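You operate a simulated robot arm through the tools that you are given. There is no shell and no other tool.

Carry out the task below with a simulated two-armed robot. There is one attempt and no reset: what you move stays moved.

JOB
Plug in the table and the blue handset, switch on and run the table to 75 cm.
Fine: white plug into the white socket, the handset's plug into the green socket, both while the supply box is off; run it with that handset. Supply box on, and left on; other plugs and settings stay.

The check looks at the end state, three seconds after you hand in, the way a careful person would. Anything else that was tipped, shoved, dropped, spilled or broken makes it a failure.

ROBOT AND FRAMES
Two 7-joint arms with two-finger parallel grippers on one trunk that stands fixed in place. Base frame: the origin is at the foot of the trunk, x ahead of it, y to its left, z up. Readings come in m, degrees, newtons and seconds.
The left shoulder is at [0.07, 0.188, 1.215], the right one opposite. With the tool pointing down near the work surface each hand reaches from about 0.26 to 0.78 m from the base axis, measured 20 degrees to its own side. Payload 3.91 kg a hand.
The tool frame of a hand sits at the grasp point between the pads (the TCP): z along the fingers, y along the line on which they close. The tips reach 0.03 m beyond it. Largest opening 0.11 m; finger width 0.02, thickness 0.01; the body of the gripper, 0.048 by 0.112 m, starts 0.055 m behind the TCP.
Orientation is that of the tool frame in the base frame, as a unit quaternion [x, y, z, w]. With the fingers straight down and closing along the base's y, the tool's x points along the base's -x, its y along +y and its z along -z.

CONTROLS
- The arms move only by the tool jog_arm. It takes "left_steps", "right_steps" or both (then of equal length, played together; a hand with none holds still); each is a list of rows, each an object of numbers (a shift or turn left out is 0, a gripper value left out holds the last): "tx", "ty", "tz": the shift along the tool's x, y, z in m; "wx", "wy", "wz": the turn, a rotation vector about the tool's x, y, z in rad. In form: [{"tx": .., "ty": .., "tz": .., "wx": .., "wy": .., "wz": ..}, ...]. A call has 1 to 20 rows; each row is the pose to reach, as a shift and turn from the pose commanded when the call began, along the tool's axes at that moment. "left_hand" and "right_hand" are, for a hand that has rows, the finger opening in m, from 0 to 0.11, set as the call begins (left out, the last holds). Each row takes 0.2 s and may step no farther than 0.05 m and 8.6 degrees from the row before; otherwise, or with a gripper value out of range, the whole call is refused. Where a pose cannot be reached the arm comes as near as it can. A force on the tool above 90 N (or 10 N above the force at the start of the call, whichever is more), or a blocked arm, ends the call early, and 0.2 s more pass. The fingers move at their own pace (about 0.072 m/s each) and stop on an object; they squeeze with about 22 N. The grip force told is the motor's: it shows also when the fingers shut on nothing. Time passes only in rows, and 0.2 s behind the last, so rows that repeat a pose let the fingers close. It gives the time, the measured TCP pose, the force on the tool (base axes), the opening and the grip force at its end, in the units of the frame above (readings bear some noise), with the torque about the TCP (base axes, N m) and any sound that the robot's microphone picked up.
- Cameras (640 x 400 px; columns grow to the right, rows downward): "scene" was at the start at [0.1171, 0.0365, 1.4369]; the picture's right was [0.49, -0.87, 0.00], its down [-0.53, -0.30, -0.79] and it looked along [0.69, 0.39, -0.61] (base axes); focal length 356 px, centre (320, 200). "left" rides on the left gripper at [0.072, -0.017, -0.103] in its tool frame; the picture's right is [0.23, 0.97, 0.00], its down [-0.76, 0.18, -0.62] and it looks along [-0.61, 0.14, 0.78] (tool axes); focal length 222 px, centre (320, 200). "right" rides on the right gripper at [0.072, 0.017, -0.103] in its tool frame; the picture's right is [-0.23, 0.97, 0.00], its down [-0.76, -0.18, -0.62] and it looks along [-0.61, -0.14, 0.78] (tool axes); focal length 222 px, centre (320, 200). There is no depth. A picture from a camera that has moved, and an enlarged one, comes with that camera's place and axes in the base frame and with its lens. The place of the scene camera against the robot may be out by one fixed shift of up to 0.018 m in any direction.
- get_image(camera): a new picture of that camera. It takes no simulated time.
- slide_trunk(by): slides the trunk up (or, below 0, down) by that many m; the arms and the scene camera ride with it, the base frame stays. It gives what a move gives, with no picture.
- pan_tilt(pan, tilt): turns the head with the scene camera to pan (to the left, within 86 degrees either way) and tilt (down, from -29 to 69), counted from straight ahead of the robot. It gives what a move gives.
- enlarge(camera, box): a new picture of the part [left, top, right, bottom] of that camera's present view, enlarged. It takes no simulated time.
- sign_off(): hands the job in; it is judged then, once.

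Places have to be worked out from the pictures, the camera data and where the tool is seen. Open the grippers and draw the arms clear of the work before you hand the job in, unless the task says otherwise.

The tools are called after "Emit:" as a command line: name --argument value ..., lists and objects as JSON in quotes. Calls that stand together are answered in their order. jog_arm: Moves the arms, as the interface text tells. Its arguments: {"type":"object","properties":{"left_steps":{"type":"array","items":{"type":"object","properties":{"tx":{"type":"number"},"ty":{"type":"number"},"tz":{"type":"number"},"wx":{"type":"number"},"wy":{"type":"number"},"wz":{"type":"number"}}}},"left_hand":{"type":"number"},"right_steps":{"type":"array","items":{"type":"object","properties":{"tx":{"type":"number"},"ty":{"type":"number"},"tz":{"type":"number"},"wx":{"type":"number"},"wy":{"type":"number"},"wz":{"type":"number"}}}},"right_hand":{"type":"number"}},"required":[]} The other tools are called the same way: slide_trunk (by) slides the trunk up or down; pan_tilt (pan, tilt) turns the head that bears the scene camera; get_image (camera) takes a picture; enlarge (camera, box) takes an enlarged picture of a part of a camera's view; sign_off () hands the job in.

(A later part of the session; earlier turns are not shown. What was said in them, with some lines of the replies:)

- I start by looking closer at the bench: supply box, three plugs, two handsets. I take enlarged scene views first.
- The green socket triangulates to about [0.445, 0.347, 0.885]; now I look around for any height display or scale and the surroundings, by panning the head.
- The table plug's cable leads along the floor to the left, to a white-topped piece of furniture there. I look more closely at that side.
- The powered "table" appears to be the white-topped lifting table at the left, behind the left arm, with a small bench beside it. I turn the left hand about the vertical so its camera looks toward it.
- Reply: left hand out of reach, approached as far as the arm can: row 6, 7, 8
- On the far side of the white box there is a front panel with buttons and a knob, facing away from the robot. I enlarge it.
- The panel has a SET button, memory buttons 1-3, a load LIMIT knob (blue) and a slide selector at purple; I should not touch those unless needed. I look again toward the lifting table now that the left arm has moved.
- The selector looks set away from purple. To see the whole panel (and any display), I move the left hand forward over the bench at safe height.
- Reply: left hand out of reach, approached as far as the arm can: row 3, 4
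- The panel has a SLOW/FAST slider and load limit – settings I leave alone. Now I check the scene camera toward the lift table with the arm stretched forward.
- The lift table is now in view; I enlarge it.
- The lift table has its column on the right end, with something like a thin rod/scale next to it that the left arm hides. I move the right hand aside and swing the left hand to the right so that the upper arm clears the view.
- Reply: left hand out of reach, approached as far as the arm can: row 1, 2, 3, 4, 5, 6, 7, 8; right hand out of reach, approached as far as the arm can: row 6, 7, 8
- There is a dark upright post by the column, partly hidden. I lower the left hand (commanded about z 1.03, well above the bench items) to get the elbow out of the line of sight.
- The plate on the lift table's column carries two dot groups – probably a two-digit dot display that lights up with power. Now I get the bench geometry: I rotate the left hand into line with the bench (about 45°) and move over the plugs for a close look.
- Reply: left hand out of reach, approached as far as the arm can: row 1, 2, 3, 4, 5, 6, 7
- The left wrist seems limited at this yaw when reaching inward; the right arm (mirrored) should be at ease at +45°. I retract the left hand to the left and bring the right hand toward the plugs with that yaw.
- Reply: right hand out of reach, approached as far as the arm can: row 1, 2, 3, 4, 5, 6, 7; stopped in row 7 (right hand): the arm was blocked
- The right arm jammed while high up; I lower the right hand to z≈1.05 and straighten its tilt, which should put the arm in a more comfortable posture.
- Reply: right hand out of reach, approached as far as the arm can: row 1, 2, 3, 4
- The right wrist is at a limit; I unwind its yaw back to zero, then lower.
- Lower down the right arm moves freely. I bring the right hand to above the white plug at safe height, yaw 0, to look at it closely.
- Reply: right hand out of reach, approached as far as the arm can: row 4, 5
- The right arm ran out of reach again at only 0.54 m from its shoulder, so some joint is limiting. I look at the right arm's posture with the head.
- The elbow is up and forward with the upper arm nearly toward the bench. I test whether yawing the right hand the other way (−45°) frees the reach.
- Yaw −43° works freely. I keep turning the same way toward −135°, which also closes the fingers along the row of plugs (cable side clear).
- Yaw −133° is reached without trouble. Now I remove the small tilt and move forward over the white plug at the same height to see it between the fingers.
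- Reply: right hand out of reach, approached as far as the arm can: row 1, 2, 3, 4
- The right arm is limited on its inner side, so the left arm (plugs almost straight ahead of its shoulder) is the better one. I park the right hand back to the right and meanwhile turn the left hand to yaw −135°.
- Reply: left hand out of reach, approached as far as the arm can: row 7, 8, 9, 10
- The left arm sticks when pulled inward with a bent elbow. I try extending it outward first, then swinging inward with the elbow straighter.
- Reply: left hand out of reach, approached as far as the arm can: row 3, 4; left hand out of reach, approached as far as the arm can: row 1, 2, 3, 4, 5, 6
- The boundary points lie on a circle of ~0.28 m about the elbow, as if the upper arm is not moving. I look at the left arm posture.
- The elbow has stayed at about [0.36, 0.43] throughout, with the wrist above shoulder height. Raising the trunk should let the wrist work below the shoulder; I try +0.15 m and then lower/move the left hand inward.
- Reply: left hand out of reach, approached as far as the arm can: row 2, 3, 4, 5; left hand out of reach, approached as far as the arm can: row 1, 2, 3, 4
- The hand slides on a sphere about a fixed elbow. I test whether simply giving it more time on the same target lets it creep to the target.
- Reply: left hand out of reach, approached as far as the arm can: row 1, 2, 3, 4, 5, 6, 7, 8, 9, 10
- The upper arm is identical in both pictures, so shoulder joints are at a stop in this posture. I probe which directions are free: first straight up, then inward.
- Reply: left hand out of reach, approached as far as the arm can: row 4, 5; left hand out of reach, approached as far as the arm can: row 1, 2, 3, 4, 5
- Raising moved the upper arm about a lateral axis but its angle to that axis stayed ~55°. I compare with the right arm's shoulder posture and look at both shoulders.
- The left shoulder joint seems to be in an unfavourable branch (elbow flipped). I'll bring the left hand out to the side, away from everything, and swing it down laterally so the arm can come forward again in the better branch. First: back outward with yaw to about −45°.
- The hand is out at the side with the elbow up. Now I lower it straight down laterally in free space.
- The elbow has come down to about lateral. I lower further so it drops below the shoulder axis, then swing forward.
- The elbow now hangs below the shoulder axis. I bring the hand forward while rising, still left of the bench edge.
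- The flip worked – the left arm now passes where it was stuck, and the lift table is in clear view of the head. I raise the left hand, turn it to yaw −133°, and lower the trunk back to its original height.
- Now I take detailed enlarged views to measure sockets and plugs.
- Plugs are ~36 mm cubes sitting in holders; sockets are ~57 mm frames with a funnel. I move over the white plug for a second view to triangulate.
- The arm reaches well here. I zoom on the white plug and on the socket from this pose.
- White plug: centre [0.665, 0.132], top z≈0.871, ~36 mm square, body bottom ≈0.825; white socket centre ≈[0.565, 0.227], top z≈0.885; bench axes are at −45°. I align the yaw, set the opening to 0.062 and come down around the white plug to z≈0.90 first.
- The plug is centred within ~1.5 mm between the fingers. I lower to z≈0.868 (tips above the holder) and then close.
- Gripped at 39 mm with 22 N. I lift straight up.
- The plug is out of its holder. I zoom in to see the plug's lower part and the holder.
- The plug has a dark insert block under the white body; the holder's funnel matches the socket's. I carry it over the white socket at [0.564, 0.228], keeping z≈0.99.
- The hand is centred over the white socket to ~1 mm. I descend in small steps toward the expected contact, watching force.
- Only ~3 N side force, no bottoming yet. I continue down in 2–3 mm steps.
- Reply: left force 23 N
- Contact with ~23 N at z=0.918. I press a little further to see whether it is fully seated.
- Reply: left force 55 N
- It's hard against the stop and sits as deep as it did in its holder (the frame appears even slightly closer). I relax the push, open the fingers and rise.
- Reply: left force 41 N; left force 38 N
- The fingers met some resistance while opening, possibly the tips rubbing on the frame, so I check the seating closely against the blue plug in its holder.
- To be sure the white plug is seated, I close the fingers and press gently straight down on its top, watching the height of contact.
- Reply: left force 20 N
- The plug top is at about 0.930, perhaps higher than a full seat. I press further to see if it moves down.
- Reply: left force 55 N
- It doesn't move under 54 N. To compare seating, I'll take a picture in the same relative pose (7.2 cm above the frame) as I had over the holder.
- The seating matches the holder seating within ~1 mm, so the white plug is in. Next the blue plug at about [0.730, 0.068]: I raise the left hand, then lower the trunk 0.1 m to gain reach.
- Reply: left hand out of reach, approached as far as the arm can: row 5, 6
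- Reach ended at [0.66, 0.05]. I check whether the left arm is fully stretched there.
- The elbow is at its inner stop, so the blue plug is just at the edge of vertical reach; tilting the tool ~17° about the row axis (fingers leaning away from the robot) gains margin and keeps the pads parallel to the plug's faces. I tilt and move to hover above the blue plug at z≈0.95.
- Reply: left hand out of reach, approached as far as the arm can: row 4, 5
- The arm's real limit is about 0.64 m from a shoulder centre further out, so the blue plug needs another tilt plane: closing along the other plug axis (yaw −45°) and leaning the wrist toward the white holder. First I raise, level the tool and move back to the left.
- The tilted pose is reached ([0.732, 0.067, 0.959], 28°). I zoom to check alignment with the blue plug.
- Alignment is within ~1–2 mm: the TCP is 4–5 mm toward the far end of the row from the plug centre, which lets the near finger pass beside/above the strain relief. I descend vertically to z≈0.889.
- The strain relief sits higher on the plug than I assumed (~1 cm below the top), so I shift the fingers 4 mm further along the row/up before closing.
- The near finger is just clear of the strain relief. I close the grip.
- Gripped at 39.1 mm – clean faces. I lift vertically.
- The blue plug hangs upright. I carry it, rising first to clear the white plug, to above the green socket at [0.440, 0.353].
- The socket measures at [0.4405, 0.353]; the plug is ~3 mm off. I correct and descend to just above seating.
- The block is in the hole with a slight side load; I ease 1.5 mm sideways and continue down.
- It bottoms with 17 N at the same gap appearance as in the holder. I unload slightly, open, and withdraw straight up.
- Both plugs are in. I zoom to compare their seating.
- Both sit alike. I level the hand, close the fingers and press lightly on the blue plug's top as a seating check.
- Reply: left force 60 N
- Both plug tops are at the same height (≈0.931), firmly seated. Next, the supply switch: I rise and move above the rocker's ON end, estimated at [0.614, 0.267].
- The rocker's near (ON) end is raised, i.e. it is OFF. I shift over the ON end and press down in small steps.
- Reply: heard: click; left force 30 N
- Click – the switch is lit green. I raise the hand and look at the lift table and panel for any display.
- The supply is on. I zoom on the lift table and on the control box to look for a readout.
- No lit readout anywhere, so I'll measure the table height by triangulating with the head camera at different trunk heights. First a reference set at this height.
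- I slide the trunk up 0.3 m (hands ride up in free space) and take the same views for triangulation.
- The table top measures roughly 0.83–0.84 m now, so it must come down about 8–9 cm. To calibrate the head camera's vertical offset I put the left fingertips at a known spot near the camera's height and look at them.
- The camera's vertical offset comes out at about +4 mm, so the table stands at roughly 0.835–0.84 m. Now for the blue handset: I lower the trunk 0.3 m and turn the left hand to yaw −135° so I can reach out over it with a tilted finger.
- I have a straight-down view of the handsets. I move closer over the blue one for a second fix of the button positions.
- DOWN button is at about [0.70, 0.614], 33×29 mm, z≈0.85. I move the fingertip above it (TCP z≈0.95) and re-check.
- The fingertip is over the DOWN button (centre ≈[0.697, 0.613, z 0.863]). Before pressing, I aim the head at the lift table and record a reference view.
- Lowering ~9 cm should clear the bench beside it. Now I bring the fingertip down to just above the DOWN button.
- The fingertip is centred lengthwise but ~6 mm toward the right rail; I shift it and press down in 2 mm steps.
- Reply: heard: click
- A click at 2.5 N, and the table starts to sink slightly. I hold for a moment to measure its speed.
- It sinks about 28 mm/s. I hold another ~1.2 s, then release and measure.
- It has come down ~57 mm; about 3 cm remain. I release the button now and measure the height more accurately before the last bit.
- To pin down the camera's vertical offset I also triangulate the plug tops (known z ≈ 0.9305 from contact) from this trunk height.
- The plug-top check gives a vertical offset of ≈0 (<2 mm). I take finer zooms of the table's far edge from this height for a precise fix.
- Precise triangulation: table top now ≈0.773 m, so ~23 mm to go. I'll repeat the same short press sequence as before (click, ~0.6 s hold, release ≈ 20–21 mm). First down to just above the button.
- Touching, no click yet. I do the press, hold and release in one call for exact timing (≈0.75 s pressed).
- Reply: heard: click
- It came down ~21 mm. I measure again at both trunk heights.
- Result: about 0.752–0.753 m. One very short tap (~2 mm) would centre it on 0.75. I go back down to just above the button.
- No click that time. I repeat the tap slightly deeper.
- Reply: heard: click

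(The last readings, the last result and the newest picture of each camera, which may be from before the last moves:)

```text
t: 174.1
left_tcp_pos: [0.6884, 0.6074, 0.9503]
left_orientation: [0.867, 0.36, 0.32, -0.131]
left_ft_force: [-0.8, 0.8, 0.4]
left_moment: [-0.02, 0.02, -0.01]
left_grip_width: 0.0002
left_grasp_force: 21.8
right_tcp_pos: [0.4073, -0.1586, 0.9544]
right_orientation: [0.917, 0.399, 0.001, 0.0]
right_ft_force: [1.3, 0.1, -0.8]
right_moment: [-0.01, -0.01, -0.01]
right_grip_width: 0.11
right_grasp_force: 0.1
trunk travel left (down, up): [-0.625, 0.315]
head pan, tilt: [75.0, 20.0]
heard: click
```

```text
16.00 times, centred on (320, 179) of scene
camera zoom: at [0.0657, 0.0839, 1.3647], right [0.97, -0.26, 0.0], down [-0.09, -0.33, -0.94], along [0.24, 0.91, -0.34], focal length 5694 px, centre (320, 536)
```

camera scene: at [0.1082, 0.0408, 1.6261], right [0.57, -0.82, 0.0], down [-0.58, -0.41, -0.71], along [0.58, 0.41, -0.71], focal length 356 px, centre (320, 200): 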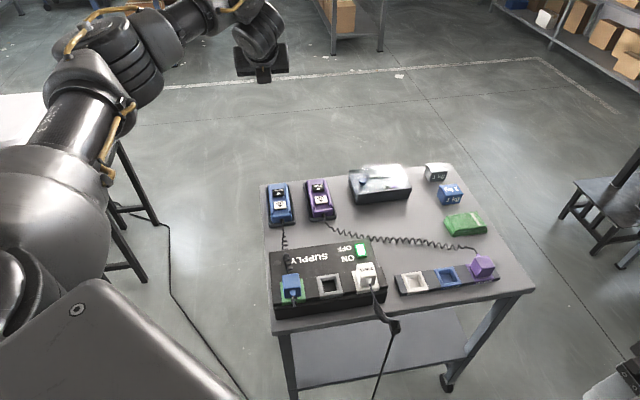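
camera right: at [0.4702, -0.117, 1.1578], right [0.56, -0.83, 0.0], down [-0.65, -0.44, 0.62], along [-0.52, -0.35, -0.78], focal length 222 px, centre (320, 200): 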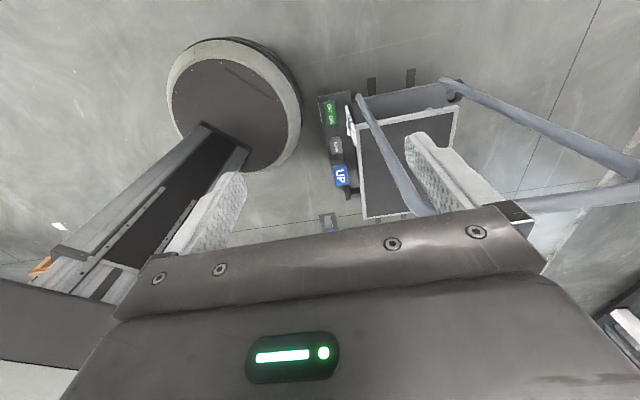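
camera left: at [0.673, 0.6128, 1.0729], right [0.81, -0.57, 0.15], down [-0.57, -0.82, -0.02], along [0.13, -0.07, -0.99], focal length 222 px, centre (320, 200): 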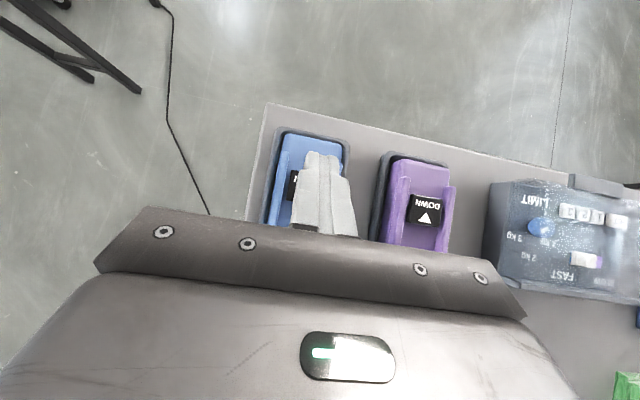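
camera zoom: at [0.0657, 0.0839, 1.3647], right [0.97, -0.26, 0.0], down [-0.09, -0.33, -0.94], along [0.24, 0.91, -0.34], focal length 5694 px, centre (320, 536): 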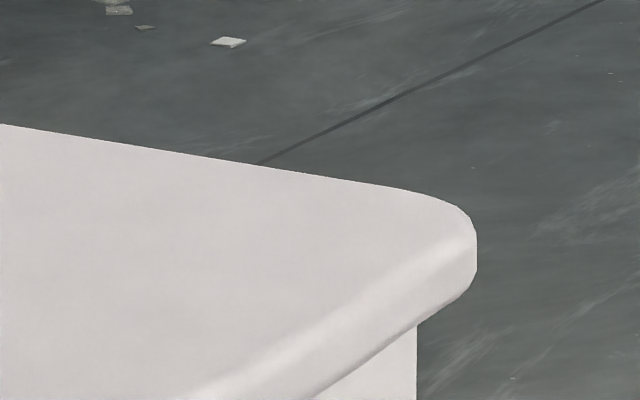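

Click, and it moved down ~1.4 mm, leaving it at about 0.751 m. Now I raise the left hand away, level it and move it off the bench.

Emit:
jog_arm --left_steps '[{"tx": 0.024, "tz": -0.028}, {"tx": 0.049, "tz": -0.057}, {"tx": 0.073, "tz": -0.086}, {"tx": 0.0974, "tz": -0.1144}]'

Emit:
jog_arm --left_hand 0.08 --left_steps '[{"tz": -0.03, "wy": -0.12}, {"tz": -0.06, "wy": -0.24}, {"tz": -0.09, "wy": -0.36}, {"tz": -0.12, "wy": -0.48}, {"tz": -0.15, "wy": -0.6}, {"tz": -0.18, "wy": -0.7}]'

Emit:
get_image --camera "left"

Emit:
pan_tilt --pan 30 --tilt 40

Emit:
get_image --camera "scene"

```text
t: 175.1
left_tcp_pos: [0.6875, 0.6053, 1.1001]
left_orientation: [0.866, 0.359, 0.321, -0.131]
left_ft_force: [-0.5, -0.3, 0.5]
left_moment: [-0.01, 0.0, -0.01]
left_grip_width: 0.0
left_grasp_force: 21.9
right_tcp_pos: [0.4085, -0.1592, 0.9552]
right_orientation: [0.917, 0.399, 0.001, -0.001]
right_ft_force: [-0.1, -0.5, -0.4]
right_moment: [-0.03, -0.04, -0.03]
right_grip_width: 0.1098
right_grasp_force: 0.1
trunk travel left (down, up): [-0.625, 0.315]
head pan, tilt: [75.0, 20.0]
```

```text
t: 176.5
left_tcp_pos: [0.5579, 0.4521, 1.1314]
left_orientation: [0.924, 0.383, 0.019, 0.006]
left_ft_force: [-0.3, -0.7, 0.2]
left_moment: [0.01, 0.0, 0.04]
left_grip_width: 0.08
left_grasp_force: 0.0
left hand out of reach, approached as far as the arm can: row 3, 4, 5, 6
right_tcp_pos: [0.4068, -0.16, 0.9536]
right_orientation: [0.917, 0.399, 0.001, 0.0]
right_ft_force: [-0.1, -1.2, -0.3]
right_moment: [0.03, 0.0, 0.0]
right_grip_width: 0.1101
right_grasp_force: 0.0
trunk travel left (down, up): [-0.625, 0.315]
head pan, tilt: [75.0, 20.0]
```

```text
taken
camera left: at [0.5919, 0.5158, 1.2358], right [0.85, -0.53, 0.03], down [-0.44, -0.67, 0.6], along [-0.3, -0.53, -0.8], focal length 222 px, centre (320, 200)
```

left: 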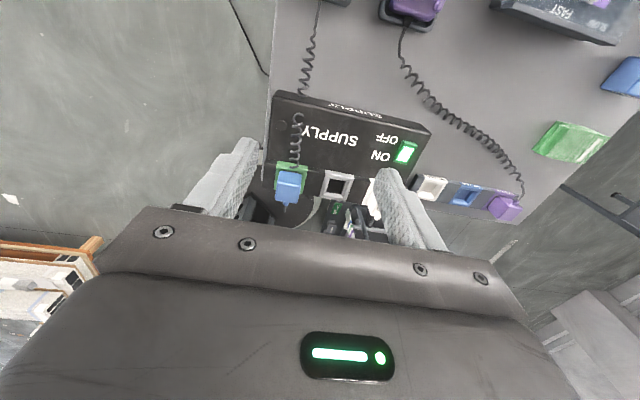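

```text
t: 177.6
left_tcp_pos: [0.5587, 0.4546, 1.1308]
left_orientation: [0.923, 0.383, 0.018, 0.007]
left_ft_force: [0.5, -0.3, 0.4]
left_moment: [0.03, -0.02, 0.03]
left_grip_width: 0.0801
left_grasp_force: 0.0
right_tcp_pos: [0.4076, -0.157, 0.9539]
right_orientation: [0.917, 0.399, 0.001, 0.002]
right_ft_force: [0.3, -0.2, -0.7]
right_moment: [0.0, 0.01, -0.01]
right_grip_width: 0.1101
right_grasp_force: 0.1
trunk travel left (down, up): [-0.625, 0.315]
head pan, tilt: [30.0, 40.0]
```

```text
taken
camera scene: at [0.115, 0.0365, 1.3333], right [0.5, -0.87, 0.0], down [-0.56, -0.32, -0.77], along [0.66, 0.38, -0.64], focal length 356 px, centre (320, 200)
```

scene: 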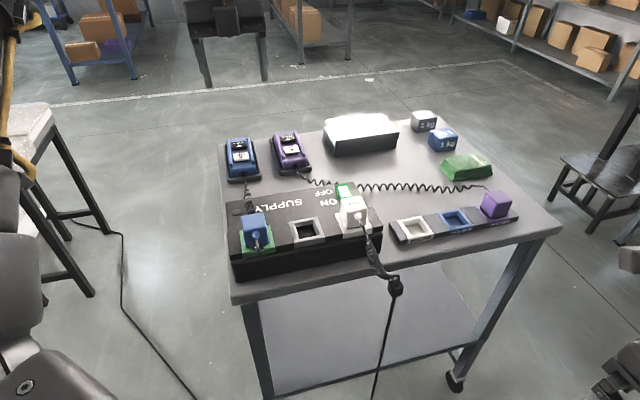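

All is as wanted on the bench: both plugs in, supply lit, purple plug and settings untouched. I move the left hand off to the left of the bench and open it.

Emit:
jog_arm --left_hand 0.1 --left_steps '[{"tx": -0.012, "ty": -0.035, "tz": -0.005}, {"tx": -0.024, "ty": -0.07, "tz": -0.01}, {"tx": -0.036, "ty": -0.106, "tz": -0.015}, {"tx": -0.047, "ty": -0.141, "tz": -0.02}, {"tx": -0.059, "ty": -0.177, "tz": -0.025}, {"tx": -0.0707, "ty": -0.212, "tz": -0.03}]'

Emit:
pan_tilt --pan 75 --tilt 20

Emit:
get_image --camera "scene"

Emit:
enlarge --camera "scene" --box '[160, 150, 380, 310]'

```text
t: 179.0
left_tcp_pos: [0.4118, 0.4479, 1.1197]
left_orientation: [0.924, 0.383, 0.006, 0.002]
left_ft_force: [0.1, 0.4, -0.2]
left_moment: [-0.02, -0.04, -0.01]
left_grip_width: 0.1001
left_grasp_force: 0.1
left hand out of reach, approached as far as the arm can: row 1, 2, 3, 4, 5, 6
right_tcp_pos: [0.4052, -0.158, 0.9556]
right_orientation: [0.917, 0.399, 0.002, 0.001]
right_ft_force: [-0.7, -0.3, 0.2]
right_moment: [-0.02, 0.0, 0.0]
right_grip_width: 0.1101
right_grasp_force: 0.1
trunk travel left (down, up): [-0.625, 0.315]
head pan, tilt: [30.0, 40.0]
```

```text
t: 180.1
left_tcp_pos: [0.4136, 0.4478, 1.118]
left_orientation: [0.924, 0.383, 0.004, 0.0]
left_ft_force: [0.0, 0.9, -1.2]
left_moment: [0.0, 0.02, 0.02]
left_grip_width: 0.1001
left_grasp_force: 0.0
right_tcp_pos: [0.4078, -0.1578, 0.955]
right_orientation: [0.917, 0.399, 0.001, 0.001]
right_ft_force: [0.4, 0.1, -0.3]
right_moment: [0.04, 0.0, 0.0]
right_grip_width: 0.1099
right_grasp_force: 0.1
trunk travel left (down, up): [-0.625, 0.315]
head pan, tilt: [75.0, 20.0]
```

```text
taken
camera scene: at [0.0656, 0.0837, 1.3647], right [0.97, -0.26, 0.0], down [-0.09, -0.33, -0.94], along [0.24, 0.91, -0.34], focal length 356 px, centre (320, 200)
```

scene: 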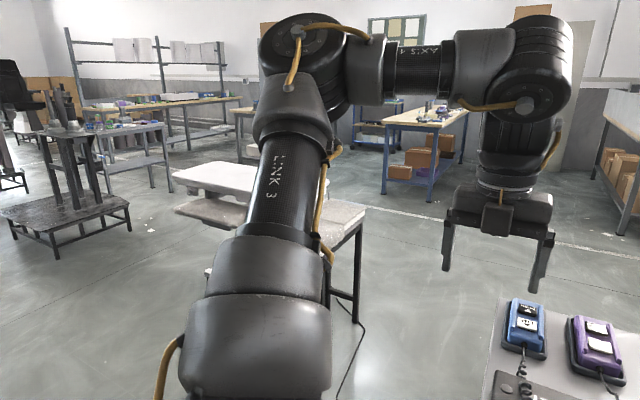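

```text
2.50 times, centred on (270, 230) of scene
camera zoom: at [0.0656, 0.0837, 1.3647], right [0.97, -0.26, 0.0], down [-0.09, -0.33, -0.94], along [0.24, 0.91, -0.34], focal length 890 px, centre (445, 125)
```

zoom: 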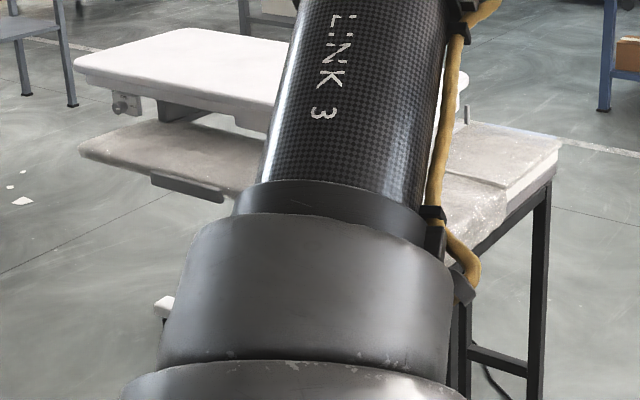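

I raise the trunk back to its original height and shift the left hand further left, then do a last check of the lift table and bench.

Emit:
enlarge --camera "scene" --box '[180, 155, 212, 175]'

Emit:
slide_trunk --by 0.1

Emit:
jog_arm --left_steps '[{"tx": 0.005, "ty": -0.03}, {"tx": 0.01, "ty": -0.06}, {"tx": 0.015, "ty": -0.09}, {"tx": 0.02, "ty": -0.115}]'

Emit:
pan_tilt --pan 30 --tilt 40

Emit:
get_image --camera "scene"

Emit:
enlarge --camera "scene" --box '[210, 140, 430, 300]'

```text
16.00 times, centred on (196, 165) of scene
camera zoom: at [0.0656, 0.0837, 1.3647], right [0.97, -0.26, 0.0], down [-0.09, -0.33, -0.94], along [0.24, 0.91, -0.34], focal length 5694 px, centre (2304, 760)
```

zoom: 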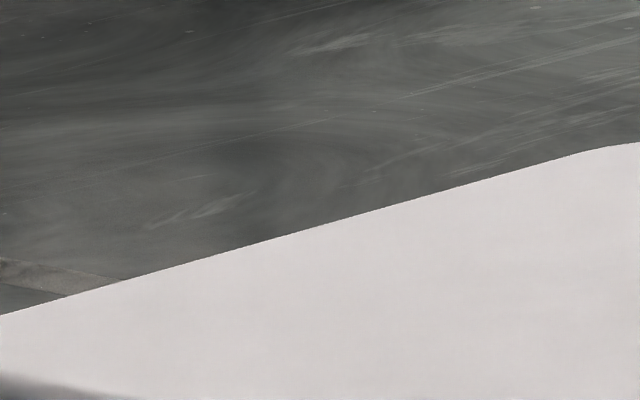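

```text
t: 181.4
left_tcp_pos: [0.4136, 0.4481, 1.2182]
left_orientation: [0.924, 0.383, 0.003, 0.0]
left_ft_force: [-1.2, 1.0, 0.2]
left_moment: [-0.01, -0.01, 0.01]
left_grip_width: 0.1002
left_grasp_force: 0.0
right_tcp_pos: [0.4086, -0.1586, 1.0549]
right_orientation: [0.917, 0.399, -0.001, 0.0]
right_ft_force: [-0.3, -0.5, 0.3]
right_moment: [-0.02, -0.02, -0.01]
right_grip_width: 0.1099
right_grasp_force: 0.1
trunk travel left (down, up): [-0.725, 0.215]
head pan, tilt: [75.0, 20.0]
```

```text
t: 182.4
left_tcp_pos: [0.3959, 0.453, 1.1971]
left_orientation: [0.924, 0.383, 0.004, 0.001]
left_ft_force: [-0.3, -0.2, 0.0]
left_moment: [0.02, -0.03, -0.01]
left_grip_width: 0.1001
left_grasp_force: 0.1
left hand out of reach, approached as far as the arm can: row 1, 2, 3, 4
right_tcp_pos: [0.4068, -0.1576, 1.054]
right_orientation: [0.917, 0.399, -0.001, 0.001]
right_ft_force: [0.6, -0.2, -0.3]
right_moment: [-0.01, 0.02, 0.01]
right_grip_width: 0.1097
right_grasp_force: 0.1
trunk travel left (down, up): [-0.725, 0.215]
head pan, tilt: [75.0, 20.0]
```

```text
t: 183.6
left_tcp_pos: [0.3947, 0.4512, 1.196]
left_orientation: [0.924, 0.382, 0.004, 0.0]
left_ft_force: [-0.3, -0.4, -0.2]
left_moment: [0.02, 0.02, -0.03]
left_grip_width: 0.0999
left_grasp_force: 0.0
right_tcp_pos: [0.4086, -0.1585, 1.0542]
right_orientation: [0.917, 0.398, 0.0, 0.001]
right_ft_force: [0.3, -0.2, -0.6]
right_moment: [-0.01, -0.01, 0.02]
right_grip_width: 0.11
right_grasp_force: 0.2
trunk travel left (down, up): [-0.725, 0.215]
head pan, tilt: [30.0, 40.0]
```

```text
taken
camera scene: at [0.1152, 0.0367, 1.4333], right [0.5, -0.87, 0.0], down [-0.56, -0.32, -0.77], along [0.66, 0.38, -0.64], focal length 356 px, centre (320, 200)
```

scene: 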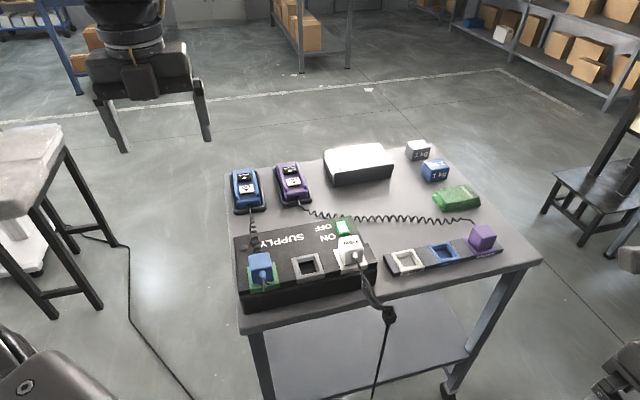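

```text
2.50 times, centred on (320, 220) of scene
camera zoom: at [0.1152, 0.0367, 1.4333], right [0.5, -0.87, 0.0], down [-0.56, -0.32, -0.77], along [0.66, 0.38, -0.64], focal length 890 px, centre (320, 150)
```

zoom: 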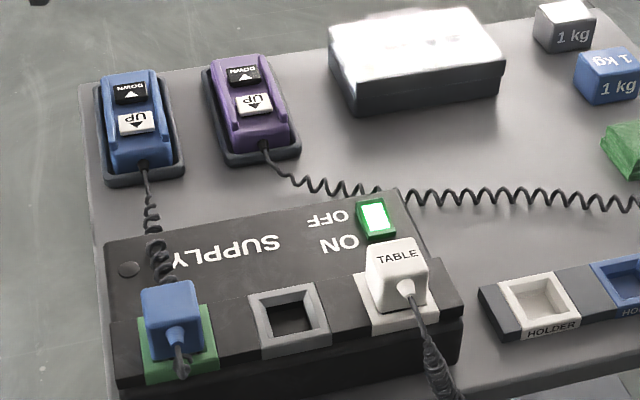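

The blue plug is in the green socket and the white plug in the white one. The supply box is lit and on, and the lift table measures about 0.751 m. The purple plug, the panel settings and the other items are untouched. Both grippers are open and clear of the bench, so I hand the job in.

Emit:
sign_off

```text
The job is handed in.
```

The job is handed in: the table is plugged in, switched on and run down to about 75 cm with the blue handset.

- **Plugs:** With the supply box off, I put the white plug in the white socket and the blue handset's plug in the green socket. I pressed on each plug afterwards; both sat firm and at the same height.
- **Supply box:** It is switched on and its light is on. I left it that way.
- **Table height:** There was no readout, so I measured it with the head camera from two heights. It was about 83 cm at the start and about 75.1 cm at the end, give or take a few millimetres.
- **Everything else:** The purple plug, the panel settings and the other items on the bench look undisturbed in the final pictures. Both grippers are open and clear of the bench.
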